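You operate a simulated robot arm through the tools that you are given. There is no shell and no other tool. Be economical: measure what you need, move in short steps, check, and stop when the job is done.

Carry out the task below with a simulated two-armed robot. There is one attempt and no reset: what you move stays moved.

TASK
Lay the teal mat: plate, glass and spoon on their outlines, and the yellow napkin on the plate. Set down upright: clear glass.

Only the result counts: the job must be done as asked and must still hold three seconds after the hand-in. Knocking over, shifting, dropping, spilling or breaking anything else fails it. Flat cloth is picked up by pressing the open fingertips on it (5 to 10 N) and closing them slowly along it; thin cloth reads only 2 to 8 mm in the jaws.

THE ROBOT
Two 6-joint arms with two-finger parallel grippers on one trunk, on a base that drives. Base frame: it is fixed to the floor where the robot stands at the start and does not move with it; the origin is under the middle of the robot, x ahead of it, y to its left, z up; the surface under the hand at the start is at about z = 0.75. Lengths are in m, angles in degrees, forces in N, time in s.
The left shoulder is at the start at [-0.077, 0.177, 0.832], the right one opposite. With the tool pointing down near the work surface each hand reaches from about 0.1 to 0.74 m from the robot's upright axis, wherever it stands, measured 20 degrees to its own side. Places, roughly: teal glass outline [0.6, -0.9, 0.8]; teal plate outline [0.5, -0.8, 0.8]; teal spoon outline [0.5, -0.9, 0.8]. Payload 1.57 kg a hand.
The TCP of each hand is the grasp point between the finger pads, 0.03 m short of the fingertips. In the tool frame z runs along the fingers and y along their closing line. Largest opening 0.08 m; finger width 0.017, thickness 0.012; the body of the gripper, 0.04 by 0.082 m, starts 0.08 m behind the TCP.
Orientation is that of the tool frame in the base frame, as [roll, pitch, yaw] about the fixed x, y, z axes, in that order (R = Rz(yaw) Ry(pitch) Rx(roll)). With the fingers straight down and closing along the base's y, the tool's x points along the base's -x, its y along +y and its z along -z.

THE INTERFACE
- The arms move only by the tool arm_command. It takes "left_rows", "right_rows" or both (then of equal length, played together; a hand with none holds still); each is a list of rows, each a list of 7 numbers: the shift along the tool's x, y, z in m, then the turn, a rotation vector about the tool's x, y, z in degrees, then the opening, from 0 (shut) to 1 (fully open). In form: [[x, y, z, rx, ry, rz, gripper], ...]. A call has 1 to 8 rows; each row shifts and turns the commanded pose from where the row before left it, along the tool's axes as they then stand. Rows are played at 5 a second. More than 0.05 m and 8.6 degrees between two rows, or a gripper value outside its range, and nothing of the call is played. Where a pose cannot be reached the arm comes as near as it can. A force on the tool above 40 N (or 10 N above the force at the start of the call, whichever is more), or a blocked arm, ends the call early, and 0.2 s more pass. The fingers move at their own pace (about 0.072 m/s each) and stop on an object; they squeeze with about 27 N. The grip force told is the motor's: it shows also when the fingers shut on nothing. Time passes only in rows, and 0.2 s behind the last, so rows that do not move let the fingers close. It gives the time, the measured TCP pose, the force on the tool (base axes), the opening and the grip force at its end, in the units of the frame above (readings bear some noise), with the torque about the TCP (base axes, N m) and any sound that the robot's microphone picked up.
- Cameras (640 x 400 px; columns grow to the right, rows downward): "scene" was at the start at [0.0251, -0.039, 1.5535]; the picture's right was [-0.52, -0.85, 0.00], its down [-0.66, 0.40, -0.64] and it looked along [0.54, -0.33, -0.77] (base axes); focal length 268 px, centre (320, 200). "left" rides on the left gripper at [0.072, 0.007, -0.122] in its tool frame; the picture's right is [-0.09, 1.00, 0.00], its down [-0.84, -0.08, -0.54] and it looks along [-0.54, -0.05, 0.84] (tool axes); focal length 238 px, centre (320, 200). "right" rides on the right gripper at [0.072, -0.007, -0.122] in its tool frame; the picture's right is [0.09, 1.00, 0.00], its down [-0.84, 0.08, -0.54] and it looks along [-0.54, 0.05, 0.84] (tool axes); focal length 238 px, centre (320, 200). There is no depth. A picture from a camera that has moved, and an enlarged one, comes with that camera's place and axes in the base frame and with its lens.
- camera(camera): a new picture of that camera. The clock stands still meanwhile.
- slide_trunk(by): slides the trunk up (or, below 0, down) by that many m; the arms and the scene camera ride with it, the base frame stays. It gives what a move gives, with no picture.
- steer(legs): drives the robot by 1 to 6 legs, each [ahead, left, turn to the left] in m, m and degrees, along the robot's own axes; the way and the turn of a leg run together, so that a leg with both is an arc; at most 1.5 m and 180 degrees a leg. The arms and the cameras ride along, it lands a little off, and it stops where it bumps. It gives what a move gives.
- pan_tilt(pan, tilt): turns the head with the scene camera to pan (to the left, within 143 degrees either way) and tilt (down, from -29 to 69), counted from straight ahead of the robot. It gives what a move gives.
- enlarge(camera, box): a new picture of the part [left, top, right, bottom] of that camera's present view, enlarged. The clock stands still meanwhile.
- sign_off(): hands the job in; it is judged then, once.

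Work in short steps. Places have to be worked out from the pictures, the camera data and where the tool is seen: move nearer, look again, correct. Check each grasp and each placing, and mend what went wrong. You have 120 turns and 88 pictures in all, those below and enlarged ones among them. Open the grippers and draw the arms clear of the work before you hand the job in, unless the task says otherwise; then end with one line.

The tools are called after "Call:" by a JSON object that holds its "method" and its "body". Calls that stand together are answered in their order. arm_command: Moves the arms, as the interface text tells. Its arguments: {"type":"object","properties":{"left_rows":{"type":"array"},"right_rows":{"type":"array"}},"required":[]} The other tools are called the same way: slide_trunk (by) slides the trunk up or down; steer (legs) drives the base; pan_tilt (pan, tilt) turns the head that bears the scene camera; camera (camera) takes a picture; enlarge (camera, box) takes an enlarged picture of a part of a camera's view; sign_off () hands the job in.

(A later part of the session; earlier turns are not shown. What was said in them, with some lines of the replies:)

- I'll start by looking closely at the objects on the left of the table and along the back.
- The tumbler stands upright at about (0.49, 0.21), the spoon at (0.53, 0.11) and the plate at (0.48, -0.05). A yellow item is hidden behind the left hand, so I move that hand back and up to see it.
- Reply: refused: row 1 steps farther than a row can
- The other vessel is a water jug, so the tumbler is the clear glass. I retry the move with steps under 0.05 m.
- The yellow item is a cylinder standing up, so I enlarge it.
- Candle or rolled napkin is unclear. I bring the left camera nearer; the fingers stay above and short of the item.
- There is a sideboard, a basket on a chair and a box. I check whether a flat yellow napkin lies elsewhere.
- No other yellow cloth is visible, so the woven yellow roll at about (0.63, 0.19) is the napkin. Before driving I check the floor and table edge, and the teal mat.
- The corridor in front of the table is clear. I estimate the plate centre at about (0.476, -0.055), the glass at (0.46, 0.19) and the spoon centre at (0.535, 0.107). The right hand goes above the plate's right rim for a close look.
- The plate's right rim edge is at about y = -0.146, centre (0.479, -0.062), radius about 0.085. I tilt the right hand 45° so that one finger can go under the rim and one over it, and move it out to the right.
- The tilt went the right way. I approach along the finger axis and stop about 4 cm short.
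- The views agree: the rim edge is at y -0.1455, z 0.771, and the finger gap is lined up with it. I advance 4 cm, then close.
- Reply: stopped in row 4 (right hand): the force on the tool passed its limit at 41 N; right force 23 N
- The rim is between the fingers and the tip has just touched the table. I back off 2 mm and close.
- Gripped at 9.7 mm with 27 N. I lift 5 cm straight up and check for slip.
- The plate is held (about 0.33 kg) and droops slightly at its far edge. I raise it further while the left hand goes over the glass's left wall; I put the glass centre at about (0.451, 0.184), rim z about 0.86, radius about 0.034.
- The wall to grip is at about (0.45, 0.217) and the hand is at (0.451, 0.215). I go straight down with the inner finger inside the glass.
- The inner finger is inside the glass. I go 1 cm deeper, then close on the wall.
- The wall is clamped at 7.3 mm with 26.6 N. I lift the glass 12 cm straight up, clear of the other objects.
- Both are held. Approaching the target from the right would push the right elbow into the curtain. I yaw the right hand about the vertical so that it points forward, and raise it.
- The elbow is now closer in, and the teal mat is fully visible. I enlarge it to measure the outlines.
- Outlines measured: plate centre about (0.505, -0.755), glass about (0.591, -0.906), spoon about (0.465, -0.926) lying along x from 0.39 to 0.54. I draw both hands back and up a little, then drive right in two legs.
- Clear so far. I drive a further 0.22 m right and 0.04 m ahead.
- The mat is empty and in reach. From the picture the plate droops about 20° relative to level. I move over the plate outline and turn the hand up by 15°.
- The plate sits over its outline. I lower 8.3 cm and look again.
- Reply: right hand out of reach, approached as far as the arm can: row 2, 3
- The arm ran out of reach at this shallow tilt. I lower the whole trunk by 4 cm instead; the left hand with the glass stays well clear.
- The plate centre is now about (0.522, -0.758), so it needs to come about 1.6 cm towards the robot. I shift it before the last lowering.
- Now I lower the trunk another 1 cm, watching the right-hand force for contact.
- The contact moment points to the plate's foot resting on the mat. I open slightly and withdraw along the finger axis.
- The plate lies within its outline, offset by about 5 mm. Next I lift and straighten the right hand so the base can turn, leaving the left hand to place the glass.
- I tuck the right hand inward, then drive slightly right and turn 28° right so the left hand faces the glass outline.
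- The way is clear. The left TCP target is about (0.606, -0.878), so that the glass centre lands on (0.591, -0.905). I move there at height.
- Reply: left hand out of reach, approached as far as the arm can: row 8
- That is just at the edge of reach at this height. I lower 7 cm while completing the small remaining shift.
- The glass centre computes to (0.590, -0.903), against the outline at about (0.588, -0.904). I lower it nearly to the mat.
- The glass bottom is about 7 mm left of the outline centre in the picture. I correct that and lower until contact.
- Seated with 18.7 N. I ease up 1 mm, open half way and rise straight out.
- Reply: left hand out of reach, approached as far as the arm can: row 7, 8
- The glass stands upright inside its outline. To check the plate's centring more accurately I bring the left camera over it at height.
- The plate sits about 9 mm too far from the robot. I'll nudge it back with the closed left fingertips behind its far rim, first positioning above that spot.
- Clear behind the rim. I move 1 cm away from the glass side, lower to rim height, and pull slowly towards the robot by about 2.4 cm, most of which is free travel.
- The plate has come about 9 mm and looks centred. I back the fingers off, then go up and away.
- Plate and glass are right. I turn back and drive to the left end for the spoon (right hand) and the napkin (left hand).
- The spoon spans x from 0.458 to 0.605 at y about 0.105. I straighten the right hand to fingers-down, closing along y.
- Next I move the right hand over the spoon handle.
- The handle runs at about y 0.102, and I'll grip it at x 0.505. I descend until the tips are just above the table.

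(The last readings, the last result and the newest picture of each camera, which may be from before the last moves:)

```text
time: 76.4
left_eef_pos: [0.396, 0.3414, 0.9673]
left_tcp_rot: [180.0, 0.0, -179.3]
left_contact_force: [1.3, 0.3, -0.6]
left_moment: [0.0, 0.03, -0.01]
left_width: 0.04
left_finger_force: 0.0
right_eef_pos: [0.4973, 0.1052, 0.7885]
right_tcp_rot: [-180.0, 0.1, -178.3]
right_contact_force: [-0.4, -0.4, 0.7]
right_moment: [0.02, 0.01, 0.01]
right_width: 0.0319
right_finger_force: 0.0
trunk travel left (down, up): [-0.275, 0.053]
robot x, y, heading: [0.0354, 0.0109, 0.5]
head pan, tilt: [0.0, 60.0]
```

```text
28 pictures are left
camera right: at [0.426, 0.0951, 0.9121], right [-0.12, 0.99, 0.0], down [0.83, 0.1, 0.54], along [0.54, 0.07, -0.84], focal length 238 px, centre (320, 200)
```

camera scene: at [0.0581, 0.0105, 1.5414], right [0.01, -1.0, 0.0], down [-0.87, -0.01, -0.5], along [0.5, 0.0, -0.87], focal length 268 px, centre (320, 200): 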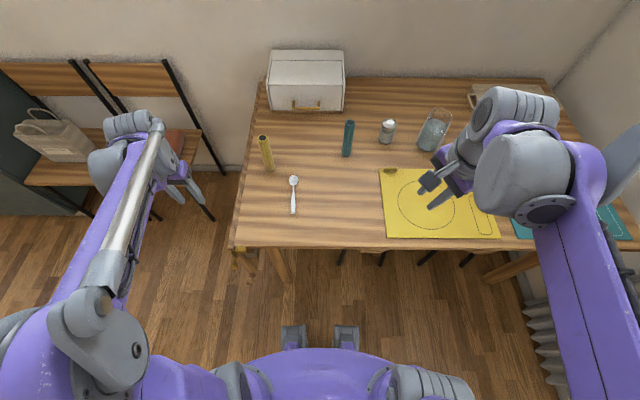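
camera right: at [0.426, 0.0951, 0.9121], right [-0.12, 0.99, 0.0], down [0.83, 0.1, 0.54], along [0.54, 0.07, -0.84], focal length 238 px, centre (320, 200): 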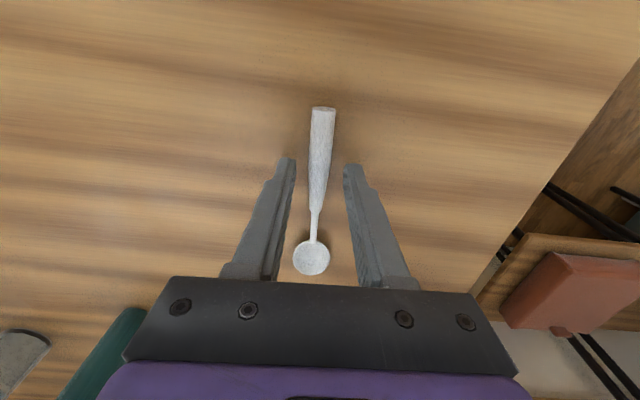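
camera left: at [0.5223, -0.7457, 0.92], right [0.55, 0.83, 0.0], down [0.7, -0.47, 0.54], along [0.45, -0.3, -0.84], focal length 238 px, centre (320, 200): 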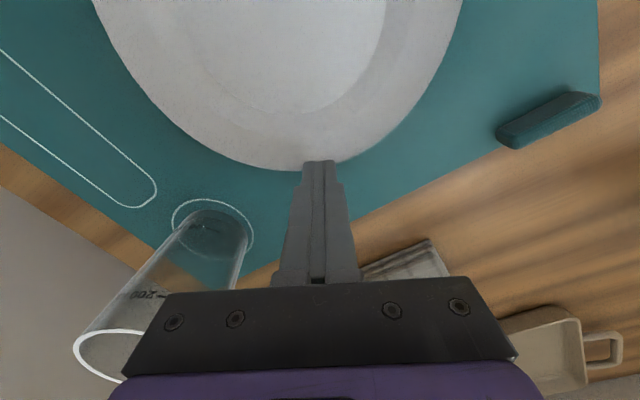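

The handle is between the fingers. I lower another 5 mm and close.

Call:
{"method": "arm_command", "body": {"right_rows": [[0, 0, 0.005, 0, 0, 0, 0.4], [0, 0, 0, 0, 0, 0, 0.2], [0, 0, 0, 0, 0, 0, 0], [0, 0, 0, 0, 0, 0, 0], [0, 0, 0, 0, 0, 0, 0]]}}

Call:
{"method": "arm_command", "body": {"right_rows": [[0, 0, -0.01, 0, 0, 0, 0], [0, 0, -0.03, 0, 0, 0, 0], [0, 0, -0.04, 0, 0, 0, 0], [0, 0, -0.04, 0, 0, 0, 0], [0, 0, -0.04, 0, 0, 0, 0], [0, 0, 0, 0, 0, 0, 0]]}}

Call:
{"method": "camera", "body": {"camera": "right"}}

```text
time: 77.6
left_eef_pos: [0.3953, 0.3408, 0.9676]
left_tcp_rot: [179.9, 0.0, -179.5]
left_contact_force: [-0.2, -0.5, 0.2]
left_moment: [-0.02, 0.0, 0.0]
left_width: 0.0403
left_finger_force: 0.0
right_eef_pos: [0.4984, 0.1044, 0.7848]
right_tcp_rot: [-180.0, 0.1, -178.2]
right_contact_force: [0.7, -0.2, -0.3]
right_moment: [-0.02, 0.07, -0.02]
right_width: 0.0133
right_finger_force: 27.7
trunk travel left (down, up): [-0.275, 0.053]
robot x, y, heading: [0.0324, 0.0144, 0.3]
head pan, tilt: [0.0, 60.0]
```

```text
time: 79.0
left_eef_pos: [0.396, 0.3402, 0.9668]
left_tcp_rot: [-180.0, 0.0, -179.3]
left_contact_force: [0.1, -0.1, -0.9]
left_moment: [-0.05, 0.04, 0.02]
left_width: 0.04
left_finger_force: 0.0
right_eef_pos: [0.4951, 0.1045, 0.9442]
right_tcp_rot: [-179.9, 0.0, -178.3]
right_contact_force: [-0.1, 0.1, 0.0]
right_moment: [0.02, 0.02, 0.01]
right_width: 0.0129
right_finger_force: 26.8
trunk travel left (down, up): [-0.275, 0.053]
robot x, y, heading: [0.0317, 0.0099, 0.6]
head pan, tilt: [0.0, 60.0]
```

```text
27 pictures are left
camera right: at [0.4237, 0.0961, 1.0665], right [-0.12, 0.99, 0.0], down [0.83, 0.1, 0.54], along [0.54, 0.07, -0.84], focal length 238 px, centre (320, 200)
```

right: 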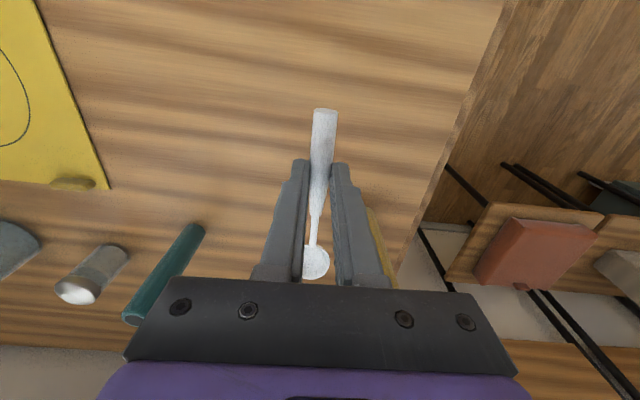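

Spoon held at 13 mm, about 37 mm behind its midpoint. I move the right hand away to the right while the left hand comes over to view the napkin roll.

Call:
{"method": "arm_command", "body": {"right_rows": [[0, -0.045, -0.01, 0, 0, 0, 0], [0, -0.045, -0.01, 0, 0, 0, 0], [0, -0.045, -0.01, 0, 0, 0, 0], [0.02, -0.045, 0, 0, 0, 0, 0], [0.02, -0.045, 0, 0, 0, 0, 0], [0, 0, 0, 0, 0, 0, 0]], "left_rows": [[0, 0, -0.01, 0, 0, 0, 0.8], [0, -0.01, -0.01, 0, 0, 0, 0.8], [-0.035, -0.032, -0.01, 0, 0, 0, 0.8], [-0.03, -0.032, -0.01, 0, 0, 0, 0.8], [-0.03, -0.032, 0, 0, 0, 0, 0.8], [-0.02, -0.03, 0, 0, 0, 0, 0.8]]}}

Call:
{"method": "camera", "body": {"camera": "left"}}

Call:
{"method": "enlarge", "body": {"camera": "scene", "box": [230, 120, 330, 200]}}

```text
time: 80.4
left_eef_pos: [0.5158, 0.2062, 1.0048]
left_tcp_rot: [-179.9, 0.1, -179.3]
left_contact_force: [-0.9, -0.4, 0.5]
left_moment: [0.05, -0.02, 0.02]
left_width: 0.0641
left_finger_force: 0.2
right_eef_pos: [0.4647, -0.1264, 0.9728]
right_tcp_rot: [-179.9, 0.0, -178.3]
right_contact_force: [0.3, -0.3, -0.4]
right_moment: [0.02, 0.02, 0.0]
right_width: 0.0132
right_finger_force: 27.1
trunk travel left (down, up): [-0.275, 0.053]
robot x, y, heading: [0.0299, 0.0129, 0.7]
head pan, tilt: [0.0, 60.0]
```

```text
26 pictures are left
camera left: at [0.4449, 0.2107, 1.1259], right [0.08, 1.0, 0.0], down [0.84, -0.07, 0.54], along [0.54, -0.04, -0.84], focal length 238 px, centre (320, 200)
```

left: 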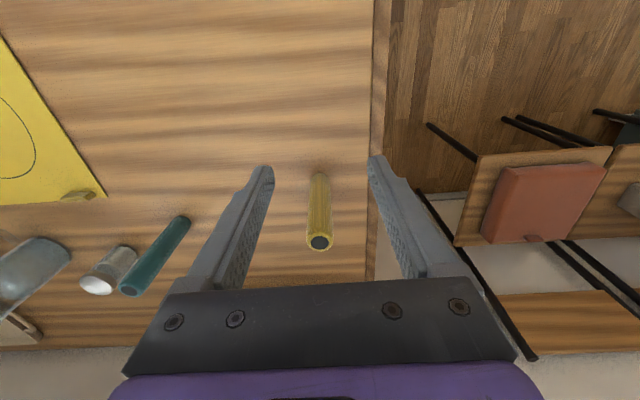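

```text
5.00 times, centred on (280, 160) of scene
camera zoom: at [0.0593, 0.0106, 1.5414], right [0.01, -1.0, 0.0], down [-0.87, -0.01, -0.5], along [0.5, 0.0, -0.87], focal length 1339 px, centre (520, 400)
```

zoom: 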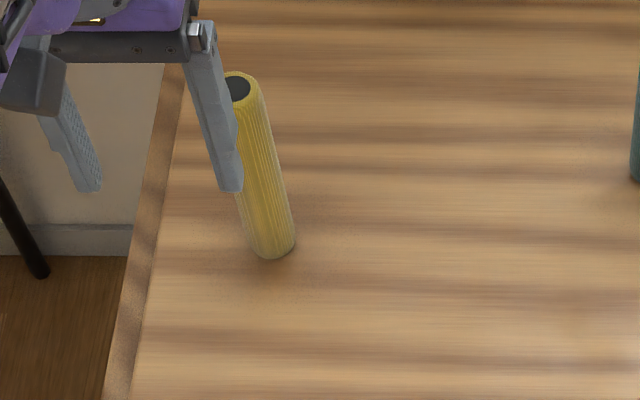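

The roll's axis is at about (0.641, 0.196), 31 mm across, top z about 0.915. I move above it, and come down around it.

Call:
{"method": "arm_command", "body": {"left_rows": [[-0.042, -0.0035, 0, 0, 0, 0, 0.9], [-0.042, -0.0035, 0, 0, 0, 0, 0.9], [-0.041, -0.0035, 0, 0, 0, 0, 0.9], [0, 0, 0.03, 0, 0, 0, 0.9], [0, 0, 0, 0, 0, 0, 0.9]]}}

Call:
{"method": "camera", "body": {"camera": "left"}}

Call:
{"method": "enlarge", "body": {"camera": "scene", "box": [230, 110, 330, 190]}}

```text
time: 81.6
left_eef_pos: [0.6359, 0.1981, 0.9804]
left_tcp_rot: [180.0, 0.0, -179.5]
left_contact_force: [0.3, -0.7, 0.8]
left_moment: [-0.03, -0.02, -0.01]
left_width: 0.0722
left_finger_force: 0.0
right_eef_pos: [0.4632, -0.1256, 0.9739]
right_tcp_rot: [180.0, 0.0, -178.3]
right_contact_force: [0.8, -0.2, -0.7]
right_moment: [0.03, 0.0, 0.01]
right_width: 0.0131
right_finger_force: 27.4
trunk travel left (down, up): [-0.275, 0.053]
robot x, y, heading: [0.0353, 0.01, 0.6]
head pan, tilt: [0.0, 60.0]
```

```text
24 pictures are left
camera left: at [0.5647, 0.2025, 1.1016], right [0.08, 1.0, 0.0], down [0.84, -0.07, 0.54], along [0.54, -0.04, -0.84], focal length 238 px, centre (320, 200)
```

left: 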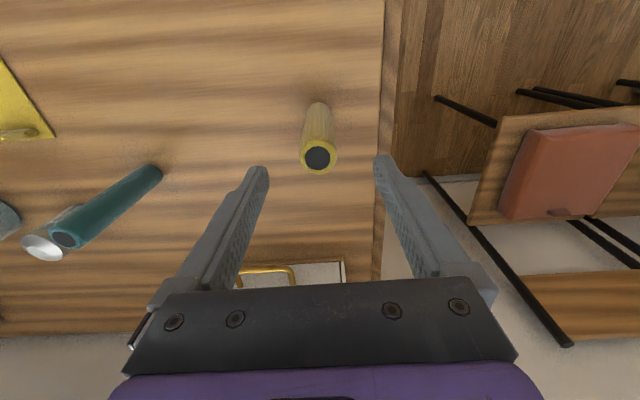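

```text
5.00 times, centred on (280, 150) of scene
camera zoom: at [0.0583, 0.0105, 1.5414], right [0.01, -1.0, 0.0], down [-0.87, -0.01, -0.5], along [0.5, 0.0, -0.87], focal length 1339 px, centre (520, 450)
```

zoom: 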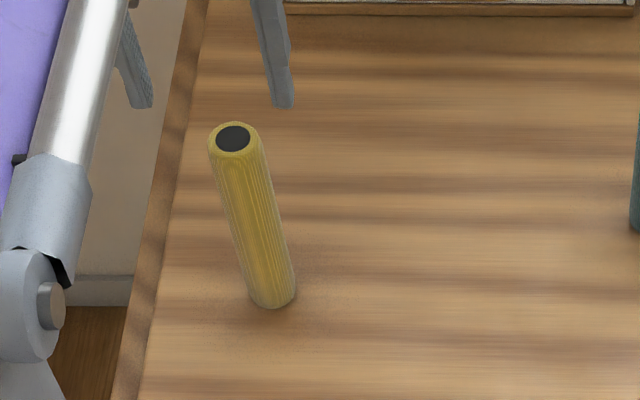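

The roll axis is at (0.640, 0.196), well between the fingers. I descend around it.

Call:
{"method": "arm_command", "body": {"left_rows": [[-0.003, -0.0025, 0.03, 0, 0, 0, 0.9], [0, 0, 0.035, 0, 0, 0, 0.9], [0, 0, 0.035, 0, 0, 0, 0.9], [0, 0, 0.025, 0, 0, 0, 0.9], [0, 0, 0, 0, 0, 0, 0.5], [0, 0, 0, 0, 0, 0, 0.2], [0, 0, 0, 0, 0, 0, 0.1], [0, 0, 0, 0, 0, 0, 0]]}}

Call:
{"method": "enlarge", "body": {"camera": "scene", "box": [230, 110, 330, 190]}}

```text
time: 83.4
left_eef_pos: [0.6374, 0.1952, 0.8546]
left_tcp_rot: [-180.0, -0.1, -179.4]
left_contact_force: [-0.4, 0.2, 0.2]
left_moment: [-0.02, -0.03, -0.03]
left_width: 0.0351
left_finger_force: 27.1
right_eef_pos: [0.464, -0.1263, 0.9733]
right_tcp_rot: [-179.9, 0.1, -178.2]
right_contact_force: [-0.2, 0.8, 0.2]
right_moment: [0.05, 0.02, 0.0]
right_width: 0.0131
right_finger_force: 27.1
trunk travel left (down, up): [-0.275, 0.053]
robot x, y, heading: [0.0315, 0.0058, 0.8]
head pan, tilt: [0.0, 60.0]
```

```text
5.00 times, centred on (280, 150) of scene
camera zoom: at [0.0582, 0.0106, 1.5414], right [0.01, -1.0, 0.0], down [-0.87, -0.01, -0.5], along [0.5, 0.0, -0.87], focal length 1339 px, centre (520, 450)
```

zoom: 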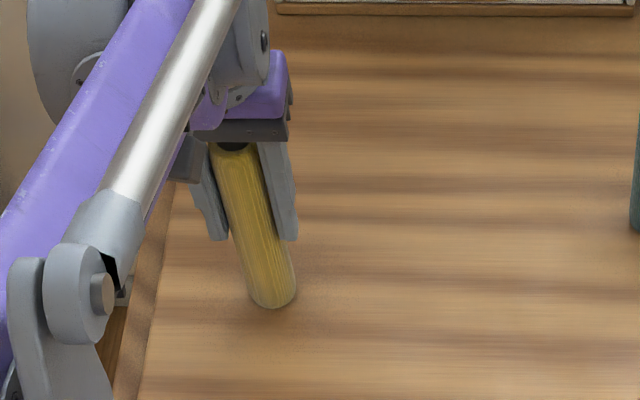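

The roll is gripped firmly (35 mm, 27 N). I lift it and draw it back.

Call:
{"method": "arm_command", "body": {"left_rows": [[0, 0, -0.02, 0, 0, 0, 0], [0, 0, -0.04, 0, 0, 0, 0], [0, 0, -0.045, 0, 0, 0, 0], [0, 0, -0.045, 0, 0, 0, 0], [0.04, 0.01, -0.02, 0, 0, 0, 0], [0.045, 0.01, 0, 0, 0, 0, 0], [0.045, 0.01, 0, 0, 0, 0, 0], [0.045, 0.01, 0, 0, 0, 0, 0]]}}

Call:
{"method": "camera", "body": {"camera": "scene"}}

```text
time: 85.2
left_eef_pos: [0.4605, 0.2327, 1.0245]
left_tcp_rot: [-180.0, 0.1, -179.5]
left_contact_force: [-0.4, 0.3, -1.7]
left_moment: [0.01, 0.0, -0.03]
left_width: 0.0349
left_finger_force: 27.2
right_eef_pos: [0.4621, -0.1255, 0.9744]
right_tcp_rot: [-179.9, 0.1, -178.3]
right_contact_force: [-0.6, 0.4, 0.4]
right_moment: [-0.01, 0.03, 0.02]
right_width: 0.013
right_finger_force: 26.9
trunk travel left (down, up): [-0.275, 0.053]
robot x, y, heading: [0.0294, 0.0089, 0.6]
head pan, tilt: [0.0, 60.0]
```

```text
21 pictures are left
camera scene: at [0.0562, 0.0105, 1.5414], right [0.01, -1.0, 0.0], down [-0.87, -0.01, -0.5], along [0.5, 0.0, -0.87], focal length 268 px, centre (320, 200)
```

scene: 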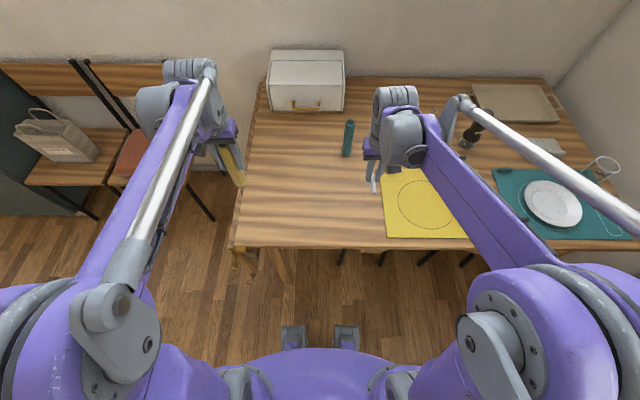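

Both are held. I drive right again, towards y of about -0.55.

Call:
{"method": "steer", "body": {"legs": [[0, -0.28, 0], [0, -0.27, 0]]}}

Call:
{"method": "pan_tilt", "body": {"pan": -30, "tilt": 58}}

Call:
{"method": "camera", "body": {"camera": "scene"}}

```text
time: 90.9
left_eef_pos: [0.4687, -0.3294, 1.0237]
left_tcp_rot: [180.0, 0.0, -179.5]
left_contact_force: [0.2, -0.8, -0.7]
left_moment: [-0.03, -0.01, -0.01]
left_width: 0.035
left_finger_force: 26.7
right_eef_pos: [0.4688, -0.6884, 0.9732]
right_tcp_rot: [-180.0, 0.0, -178.4]
right_contact_force: [0.4, 1.0, -0.5]
right_moment: [-0.01, 0.0, 0.02]
right_width: 0.0131
right_finger_force: 26.6
trunk travel left (down, up): [-0.275, 0.053]
robot x, y, heading: [0.0356, -0.5524, 0.4]
head pan, tilt: [0.0, 60.0]
```

```text
time: 91.9
left_eef_pos: [0.4689, -0.3291, 1.024]
left_tcp_rot: [-180.0, 0.0, -179.5]
left_contact_force: [-0.3, 0.5, 0.4]
left_moment: [-0.05, -0.03, -0.01]
left_width: 0.035
left_finger_force: 27.6
right_eef_pos: [0.4681, -0.6875, 0.9733]
right_tcp_rot: [179.9, 0.0, -178.4]
right_contact_force: [-0.3, -0.6, -0.3]
right_moment: [-0.01, 0.03, 0.0]
right_width: 0.0134
right_finger_force: 27.1
trunk travel left (down, up): [-0.275, 0.053]
robot x, y, heading: [0.0341, -0.5507, 0.3]
head pan, tilt: [-30.0, 58.0]
```

```text
20 pictures are left
camera scene: at [0.0566, -0.585, 1.5438], right [-0.49, -0.87, 0.0], down [-0.74, 0.42, -0.53], along [0.46, -0.26, -0.85], focal length 268 px, centre (320, 200)
```

scene: 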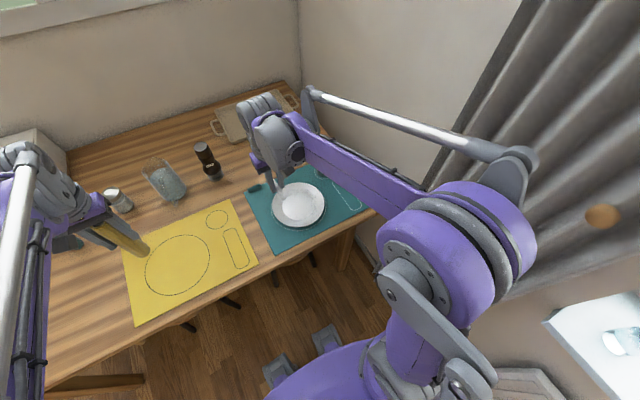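

I carry the spoon over to its outline at height, turning it about 5° to match the outline's direction.

Call:
{"method": "arm_command", "body": {"right_rows": [[0.007, -0.039, 0, 0, 0, 0, 0], [0.007, -0.039, 0, 0, 0, 0, 0], [0.007, -0.039, 0, 0, 0, 0, 0], [0.007, -0.039, 0, 0, 0, 0, 0], [0.007, -0.039, 0, 0, 0, 5, 0], [0.006, -0.039, 0.02, 0, 0, 0, 0], [0, 0, 0, 0, 0, 0, 0]]}}

Call:
{"method": "camera", "body": {"camera": "right"}}

Call:
{"method": "enlarge", "body": {"camera": "scene", "box": [220, 120, 400, 260]}}

```text
time: 93.5
left_eef_pos: [0.4689, -0.3277, 1.0243]
left_tcp_rot: [180.0, 0.0, -179.6]
left_contact_force: [0.5, -0.5, -0.6]
left_moment: [0.0, 0.0, -0.03]
left_width: 0.035
left_finger_force: 26.9
right_eef_pos: [0.4315, -0.922, 0.9554]
right_tcp_rot: [-180.0, 0.0, 176.6]
right_contact_force: [-0.2, -0.5, 0.4]
right_moment: [-0.02, 0.02, -0.01]
right_width: 0.0132
right_finger_force: 26.9
trunk travel left (down, up): [-0.275, 0.053]
robot x, y, heading: [0.0352, -0.552, 0.3]
head pan, tilt: [-30.0, 58.0]
```

```text
19 pictures are left
camera right: at [0.359, -0.9249, 1.0789], right [-0.03, 1.0, 0.0], down [0.84, 0.03, 0.54], along [0.54, 0.02, -0.84], focal length 238 px, centre (320, 200)
```

right: 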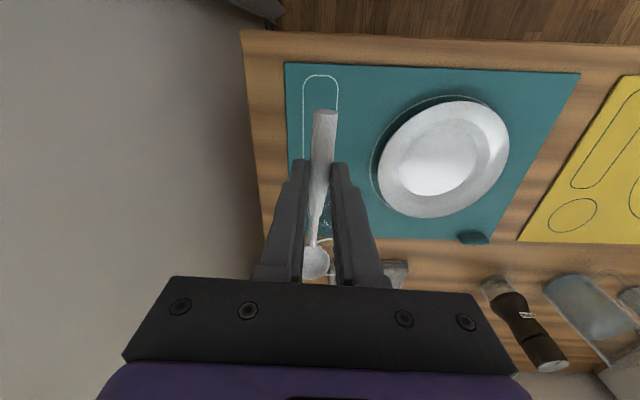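

```text
2.86 times, centred on (310, 190) of scene
camera zoom: at [0.0562, -0.5843, 1.5438], right [-0.49, -0.87, 0.0], down [-0.74, 0.42, -0.53], along [0.46, -0.26, -0.85], focal length 765 px, centre (349, 229)
```

zoom: 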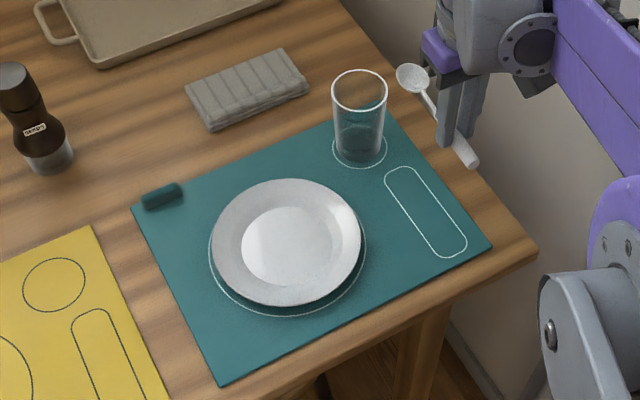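

The spoon's midpoint is at about (0.468, -0.922) against the outline centre at about (0.462, -0.925). I correct by 5 mm and lower to just above the mat.

Call:
{"method": "arm_command", "body": {"right_rows": [[0.005, -0.0035, 0.03, 0, 0, 2, 0], [0, 0, 0.04, 0, 0, 0, 0], [0, 0, 0.04, 0, 0, 0, 0], [0, 0, 0.035, 0, 0, 0, 0], [0, 0, 0.014, 0, 0, 0, 0], [0, 0, 0, 0, 0, 0, 0]]}}

Call:
{"method": "camera", "body": {"camera": "right"}}

```text
time: 94.9
left_eef_pos: [0.4679, -0.3293, 1.0235]
left_tcp_rot: [-180.0, 0.0, -179.5]
left_contact_force: [0.1, -0.1, -1.2]
left_moment: [0.04, 0.02, 0.01]
left_width: 0.035
left_finger_force: 27.1
right_eef_pos: [0.4253, -0.9262, 0.7956]
right_tcp_rot: [-179.9, 0.0, 174.6]
right_contact_force: [-1.0, -0.7, -0.6]
right_moment: [0.01, 0.03, 0.03]
right_width: 0.0132
right_finger_force: 27.2
trunk travel left (down, up): [-0.275, 0.053]
robot x, y, heading: [0.0391, -0.5499, 0.7]
head pan, tilt: [-30.0, 58.0]
```

```text
17 pictures are left
camera right: at [0.3525, -0.9255, 0.9176], right [0.0, 1.0, 0.0], down [0.84, 0.0, 0.54], along [0.54, 0.0, -0.84], focal length 238 px, centre (320, 200)
```

right: 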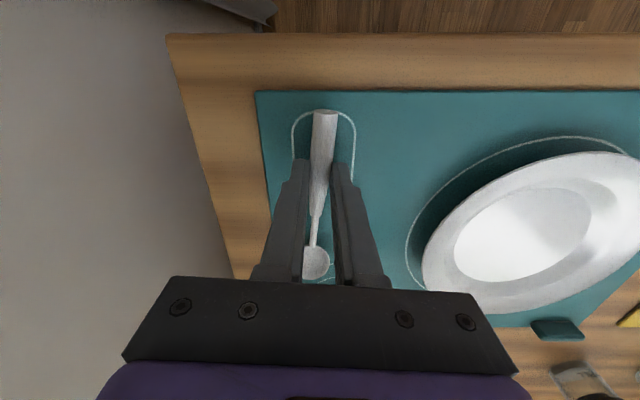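

The spoon lies inside its outline in the picture. I lower the last millimetres, open and rise.

Call:
{"method": "arm_command", "body": {"right_rows": [[0, 0, 0.005, 0, 0, 0, 0], [0, 0, 0.003, 0, 0, 0, 0], [0, 0, 0, 0, 0, 0, 0.15], [0, 0, 0, 0, 0, 0, 0.3], [0, 0, -0.02, 0, 0, 0, 0.3], [0, 0, -0.04, 0, 0, 0, 0.3], [0, 0, -0.045, 0, 0, 0, 0.3], [0, 0, -0.045, 0, 0, 0, 0.3]]}}

Call:
{"method": "arm_command", "body": {"right_rows": [[0.03, 0, -0.035, 0, 0, 0, 0.3], [0.035, 0, -0.03, 0, 0, 0, 0.3], [0.035, 0, -0.03, 0, 0, 0, 0.3], [0, 0, 0, 0, 0, 0, 0.3]]}}

Call:
{"method": "enlarge", "body": {"camera": "scene", "box": [220, 120, 400, 260]}}

```text
time: 96.7
left_eef_pos: [0.4683, -0.3286, 1.0241]
left_tcp_rot: [-180.0, 0.0, -179.4]
left_contact_force: [0.1, 0.2, 0.0]
left_moment: [-0.04, 0.0, -0.01]
left_width: 0.035
left_finger_force: 26.8
right_eef_pos: [0.4241, -0.9234, 0.9364]
right_tcp_rot: [-179.9, 0.0, 174.6]
right_contact_force: [-0.9, -0.5, 0.2]
right_moment: [0.05, 0.02, -0.02]
right_width: 0.0242
right_finger_force: 0.1
trunk travel left (down, up): [-0.275, 0.053]
robot x, y, heading: [0.0358, -0.5525, 0.6]
head pan, tilt: [-30.0, 58.0]
```

```text
time: 97.7
left_eef_pos: [0.4697, -0.3296, 1.0247]
left_tcp_rot: [-180.0, 0.0, -179.5]
left_contact_force: [-0.5, 0.4, -0.7]
left_moment: [-0.01, 0.02, 0.03]
left_width: 0.0348
left_finger_force: 27.7
right_eef_pos: [0.3247, -0.9186, 1.0347]
right_tcp_rot: [180.0, -0.1, 174.6]
right_contact_force: [0.0, 0.6, -1.1]
right_moment: [-0.03, 0.02, -0.02]
right_width: 0.0241
right_finger_force: 0.0
trunk travel left (down, up): [-0.275, 0.053]
robot x, y, heading: [0.0396, -0.5531, 0.7]
head pan, tilt: [-30.0, 58.0]
```

```text
2.86 times, centred on (310, 190) of scene
camera zoom: at [0.0574, -0.5855, 1.5438], right [-0.49, -0.87, 0.0], down [-0.74, 0.42, -0.53], along [0.46, -0.26, -0.85], focal length 765 px, centre (349, 229)
```

zoom: 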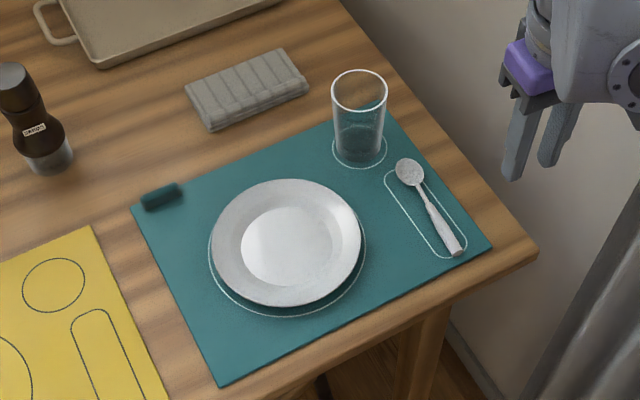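

The spoon is on its outline. The plate centre is at (0.495, -0.751), so the left hand now carries the roll above it.

Call:
{"method": "arm_command", "body": {"left_rows": [[-0.003, -0.047, 0, 0, 0, 0, 0], [-0.003, -0.047, 0, 0, 0, 0, 0], [-0.003, -0.047, 0, 0, 0, 0, 0], [-0.003, -0.047, 0, 0, 0, 0, 0], [-0.003, -0.047, 0, 0, 0, 0, 0], [-0.003, -0.047, 0, 0, 0, 0, 0], [-0.003, -0.047, 0, 0, 0, 0, 0], [-0.003, -0.047, 0, 0, 0, 0, 0]]}}

Call:
{"method": "arm_command", "body": {"left_rows": [[0, -0.045, 0.02, 0, 0, 0, 0], [0, 0, 0.03, 0, 0, 0, 0], [0, 0, 0, 0, 0, 0, 0]]}}

Call:
{"method": "enlarge", "body": {"camera": "scene", "box": [200, 90, 400, 260]}}

Call:
{"method": "camera", "body": {"camera": "left"}}

```text
time: 99.5
left_eef_pos: [0.4931, -0.7063, 1.0247]
left_tcp_rot: [179.8, 0.0, -179.6]
left_contact_force: [0.8, 0.6, -0.1]
left_moment: [0.0, 0.04, 0.0]
left_width: 0.0345
left_finger_force: 27.0
right_eef_pos: [0.325, -0.9175, 1.0335]
right_tcp_rot: [180.0, 0.0, 174.6]
right_contact_force: [-0.3, -0.2, 0.7]
right_moment: [0.0, 0.03, 0.01]
right_width: 0.0239
right_finger_force: 0.2
trunk travel left (down, up): [-0.275, 0.053]
robot x, y, heading: [0.036, -0.55, 0.8]
head pan, tilt: [-30.0, 58.0]
```

```text
time: 100.3
left_eef_pos: [0.4948, -0.7509, 0.9723]
left_tcp_rot: [-179.9, 0.0, -179.6]
left_contact_force: [-0.4, -0.8, -0.9]
left_moment: [0.03, 0.01, 0.0]
left_width: 0.0349
left_finger_force: 26.9
right_eef_pos: [0.3238, -0.918, 1.0331]
right_tcp_rot: [180.0, -0.1, 174.6]
right_contact_force: [-0.5, -0.4, -0.9]
right_moment: [0.04, 0.01, -0.01]
right_width: 0.024
right_finger_force: 0.1
trunk travel left (down, up): [-0.275, 0.053]
robot x, y, heading: [0.0393, -0.5494, 0.7]
head pan, tilt: [-30.0, 58.0]
```

```text
2.35 times, centred on (300, 175) of scene
camera zoom: at [0.0564, -0.5855, 1.5438], right [-0.49, -0.87, 0.0], down [-0.74, 0.42, -0.53], along [0.46, -0.26, -0.85], focal length 630 px, centre (367, 259)
```

zoom: 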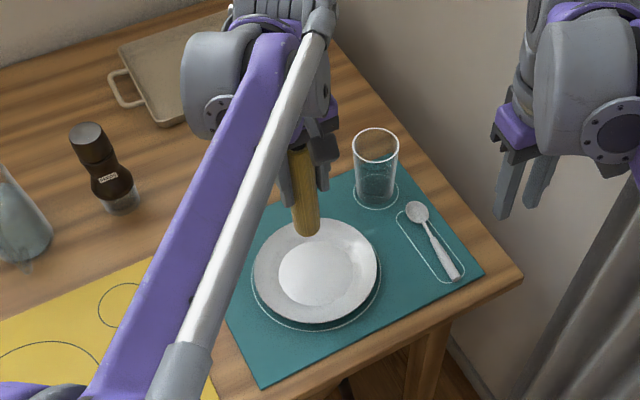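

```text
14 pictures are left
camera left: at [0.4239, -0.7464, 1.0938], right [0.08, 1.0, 0.0], down [0.84, -0.07, 0.54], along [0.54, -0.04, -0.84], focal length 238 px, centre (320, 200)
```

left: 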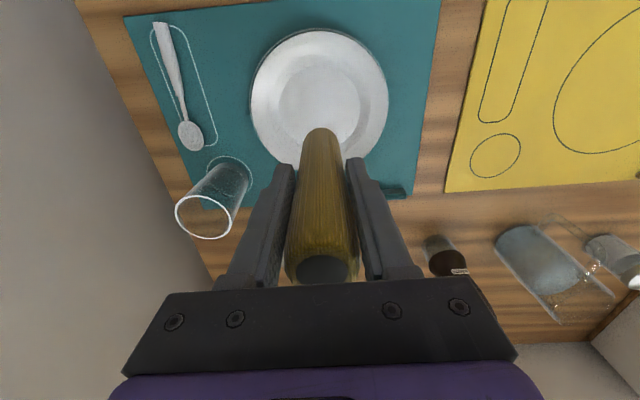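

The roll hangs vertically over the plate's centre. I lower 10 cm, stopping just above the plate.

Call:
{"method": "arm_command", "body": {"left_rows": [[0, 0, 0.04, 0, 0, 0, 0], [0, 0, 0.04, 0, 0, 0, 0], [0, 0, 0.02, 0, 0, 0, 0], [0, 0, 0, 0, 0, 0, 0]]}}

Call:
{"method": "arm_command", "body": {"left_rows": [[0, 0, 0.003, 0, 0, 0, 0], [0, 0, 0.003, 0, 0, 0, 0], [0, 0, 0.002, 0, 0, 0, 0], [0, 0, 0, 0, 0, 0, 0]]}}

```text
time: 101.3
left_eef_pos: [0.4945, -0.7492, 0.8737]
left_tcp_rot: [179.9, 0.0, -179.5]
left_contact_force: [0.0, -0.1, -0.4]
left_moment: [0.0, 0.01, 0.05]
left_width: 0.0348
left_finger_force: 26.8
right_eef_pos: [0.3245, -0.9167, 1.0337]
right_tcp_rot: [-180.0, 0.0, 174.6]
right_contact_force: [-0.6, 1.2, 0.5]
right_moment: [0.01, 0.01, -0.01]
right_width: 0.0238
right_finger_force: 0.1
trunk travel left (down, up): [-0.275, 0.053]
robot x, y, heading: [0.0364, -0.5488, 0.4]
head pan, tilt: [-30.0, 58.0]
```

```text
time: 102.3
left_eef_pos: [0.4941, -0.7506, 0.8673]
left_tcp_rot: [-179.9, 0.0, -179.4]
left_contact_force: [1.4, -1.4, 10.5]
left_moment: [-0.05, -0.27, 0.02]
left_width: 0.0347
left_finger_force: 26.9
right_eef_pos: [0.3249, -0.9173, 1.0343]
right_tcp_rot: [-179.8, 0.0, 174.5]
right_contact_force: [-0.1, -0.3, 0.2]
right_moment: [-0.02, 0.03, -0.03]
right_width: 0.0242
right_finger_force: 0.1
trunk travel left (down, up): [-0.275, 0.053]
robot x, y, heading: [0.037, -0.5487, 0.7]
head pan, tilt: [-30.0, 58.0]
```

Contact on the plate at 10.5 N. I open slowly, keeping the fingers around the roll to check that it stands.

Call:
{"method": "arm_command", "body": {"left_rows": [[0, 0, -0.001, 0, 0, 0, 0.42], [0, 0, 0, 0, 0, 0, 0.5], [0, 0, 0, 0, 0, 0, 0.6], [0, 0, 0, 0, 0, 0, 0.75], [0, 0, 0, 0, 0, 0, 0.9], [0, 0, 0, 0, 0, 0, 0.9], [0, 0, 0, 0, 0, 0, 0.9]]}}

Call:
{"method": "camera", "body": {"camera": "left"}}

Call:
{"method": "enlarge", "body": {"camera": "scene", "box": [200, 90, 400, 260]}}

```text
time: 103.9
left_eef_pos: [0.4955, -0.7495, 0.868]
left_tcp_rot: [179.9, 0.0, -179.5]
left_contact_force: [-0.9, 0.8, 0.7]
left_moment: [-0.01, 0.02, -0.01]
left_width: 0.072
left_finger_force: 0.0
right_eef_pos: [0.3241, -0.9182, 1.0338]
right_tcp_rot: [-179.9, 0.0, 174.7]
right_contact_force: [0.1, -0.3, 0.1]
right_moment: [0.02, 0.01, -0.03]
right_width: 0.024
right_finger_force: 0.0
trunk travel left (down, up): [-0.275, 0.053]
robot x, y, heading: [0.0333, -0.5507, 0.5]
head pan, tilt: [-30.0, 58.0]
```

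```text
13 pictures are left
camera left: at [0.4235, -0.7453, 0.9896], right [0.08, 1.0, 0.0], down [0.84, -0.07, 0.54], along [0.54, -0.05, -0.84], focal length 238 px, centre (320, 200)
```

left: 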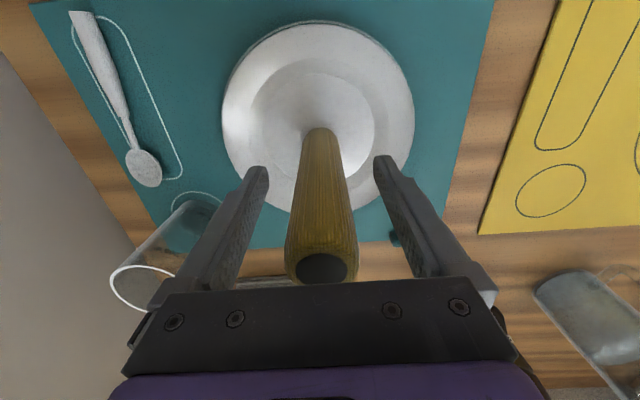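

```text
2.35 times, centred on (300, 175) of scene
camera zoom: at [0.0565, -0.585, 1.5438], right [-0.49, -0.87, 0.0], down [-0.74, 0.42, -0.53], along [0.46, -0.26, -0.85], focal length 630 px, centre (367, 259)
```

zoom: 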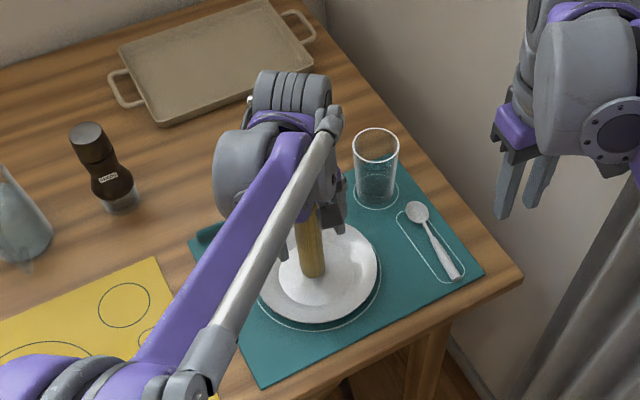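

The roll stands on the plate. I raise the left hand straight up and take it away to the left.

Call:
{"method": "arm_command", "body": {"left_rows": [[0, 0, -0.02, 0, 0, 0, 0.9], [0, 0, -0.04, 0, 0, 0, 0.9], [0, 0, -0.045, 0, 0, 0, 0.9], [0, 0, -0.045, 0, 0, 0, 0.9], [0, 0, -0.02, 0, 0, 0, 0.9], [0.03, 0.035, 0, 0, 0, 0, 0.9], [0.03, 0.035, 0, 0, 0, 0, 0.9], [0.03, 0.035, 0, 0, 0, 0, 0.9]]}}

Call:
{"method": "arm_command", "body": {"left_rows": [[0, 0.045, 0, 0, 0, 0, 0.9], [0, 0.045, 0, 0, 0, 0, 0.9], [0, 0.045, 0, 0, 0, 0, 0.9], [0, 0.045, 0, 0, 0, 0, 0.9], [0, 0.045, 0, 0, 0, 0, 0.9]], "right_rows": [[-0.03, 0, 0, 0, 0, 0, 0.4], [-0.03, 0, 0, 0, 0, 0, 0.4], [-0.02, 0, 0, 0, 0, 0, 0.4], [0, 0, 0.02, 0, 0, 0, 0.4], [0, 0, 0, 0, 0, 0, 0.4]]}}

Call:
{"method": "camera", "body": {"camera": "right"}}

Call:
{"method": "enlarge", "body": {"camera": "scene", "box": [220, 110, 400, 260]}}

```text
time: 105.7
left_eef_pos: [0.4023, -0.6463, 1.038]
left_tcp_rot: [-179.9, 0.0, -179.5]
left_contact_force: [0.9, -0.5, -0.2]
left_moment: [-0.01, 0.03, 0.02]
left_width: 0.0719
left_finger_force: 0.1
right_eef_pos: [0.3235, -0.9174, 1.0344]
right_tcp_rot: [-180.0, 0.1, 174.6]
right_contact_force: [0.1, 0.5, 0.0]
right_moment: [0.0, 0.01, 0.01]
right_width: 0.0241
right_finger_force: 0.0
trunk travel left (down, up): [-0.275, 0.053]
robot x, y, heading: [0.0388, -0.5518, 0.5]
head pan, tilt: [-30.0, 58.0]
```

```text
time: 106.9
left_eef_pos: [0.4027, -0.4175, 1.0383]
left_tcp_rot: [-180.0, 0.0, -179.5]
left_contact_force: [0.2, 0.9, -0.1]
left_moment: [0.01, 0.06, 0.01]
left_width: 0.0721
left_finger_force: 0.0
right_eef_pos: [0.4052, -0.9243, 1.012]
right_tcp_rot: [180.0, 0.0, 174.6]
right_contact_force: [-0.3, -0.1, -0.2]
right_moment: [0.0, 0.01, 0.02]
right_width: 0.032
right_finger_force: 0.1
trunk travel left (down, up): [-0.275, 0.053]
robot x, y, heading: [0.0373, -0.5501, 0.5]
head pan, tilt: [-30.0, 58.0]
```

```text
11 pictures are left
camera right: at [0.3324, -0.9237, 1.134], right [0.0, 1.0, 0.0], down [0.84, 0.0, 0.54], along [0.54, 0.0, -0.84], focal length 238 px, centre (320, 200)
```

right: 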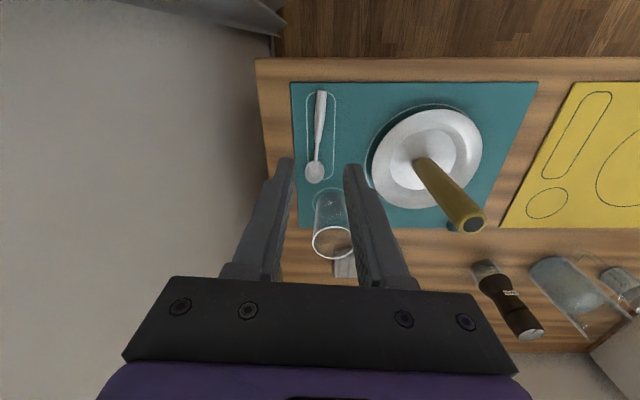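

```text
2.67 times, centred on (310, 185) of scene
camera zoom: at [0.0566, -0.5844, 1.5438], right [-0.49, -0.87, 0.0], down [-0.74, 0.42, -0.53], along [0.46, -0.26, -0.85], focal length 714 px, centre (347, 240)
```

zoom: 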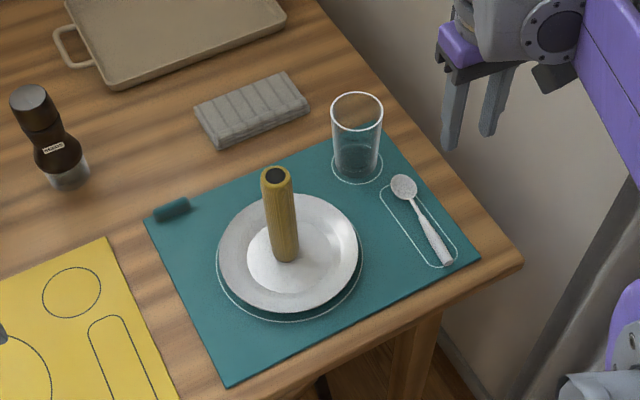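

All four items are in place: spoon and glass inside their outlines, plate centred, napkin roll standing on the plate. I open both grippers and draw the arms back.

Call:
{"method": "arm_command", "body": {"right_rows": [[0.03, 0, -0.03, 0, 0, 0, 1], [0.04, 0, -0.02, 0, 0, 0, 1], [0.04, 0, 0, 0, 0, 0, 1], [0, 0, 0, 0, 0, 0, 1]], "left_rows": [[0.03, 0.02, 0, 0, 0, 0, 1], [0.04, 0.02, 0, 0, 0, 0, 1], [0.03, 0.02, 0, 0, 0, 0, 1], [0, 0, 0, 0, 0, 0, 1]]}}

Call:
{"method": "camera", "body": {"camera": "scene"}}

```text
time: 107.9
left_eef_pos: [0.305, -0.3603, 1.0371]
left_tcp_rot: [180.0, 0.0, -179.5]
left_contact_force: [-0.2, -0.2, 0.1]
left_moment: [-0.01, 0.01, 0.01]
left_width: 0.08
left_finger_force: 0.1
right_eef_pos: [0.295, -0.912, 1.0594]
right_tcp_rot: [180.0, 0.0, 174.7]
right_contact_force: [0.6, 0.6, -0.5]
right_moment: [0.0, 0.04, 0.01]
right_width: 0.0803
right_finger_force: 0.1
trunk travel left (down, up): [-0.275, 0.053]
robot x, y, heading: [0.0368, -0.547, 0.3]
head pan, tilt: [-30.0, 58.0]
```

```text
9 pictures are left
camera scene: at [0.0579, -0.5855, 1.5438], right [-0.49, -0.87, 0.0], down [-0.74, 0.42, -0.53], along [0.46, -0.26, -0.85], focal length 268 px, centre (320, 200)
```

scene: 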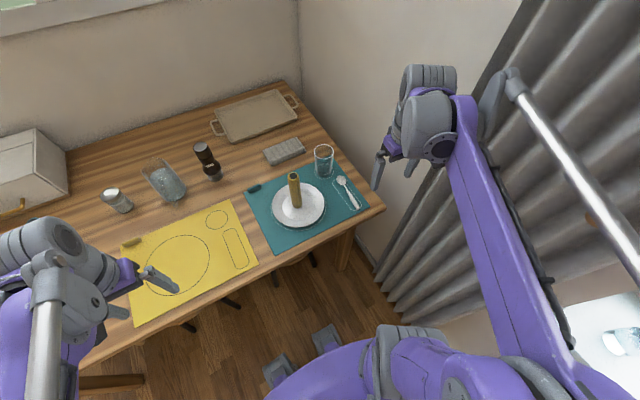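

The setting is complete and stable, nothing else has moved, and the arms are clear with open grippers. I hand in.

Call:
{"method": "sign_off", "body": {}}

```text
The job is handed in.
```

The teal mat is laid and the job handed in: the plate, the upright clear glass and the spoon are on their outlines, and the yellow napkin, a standing roll, is on the plate.
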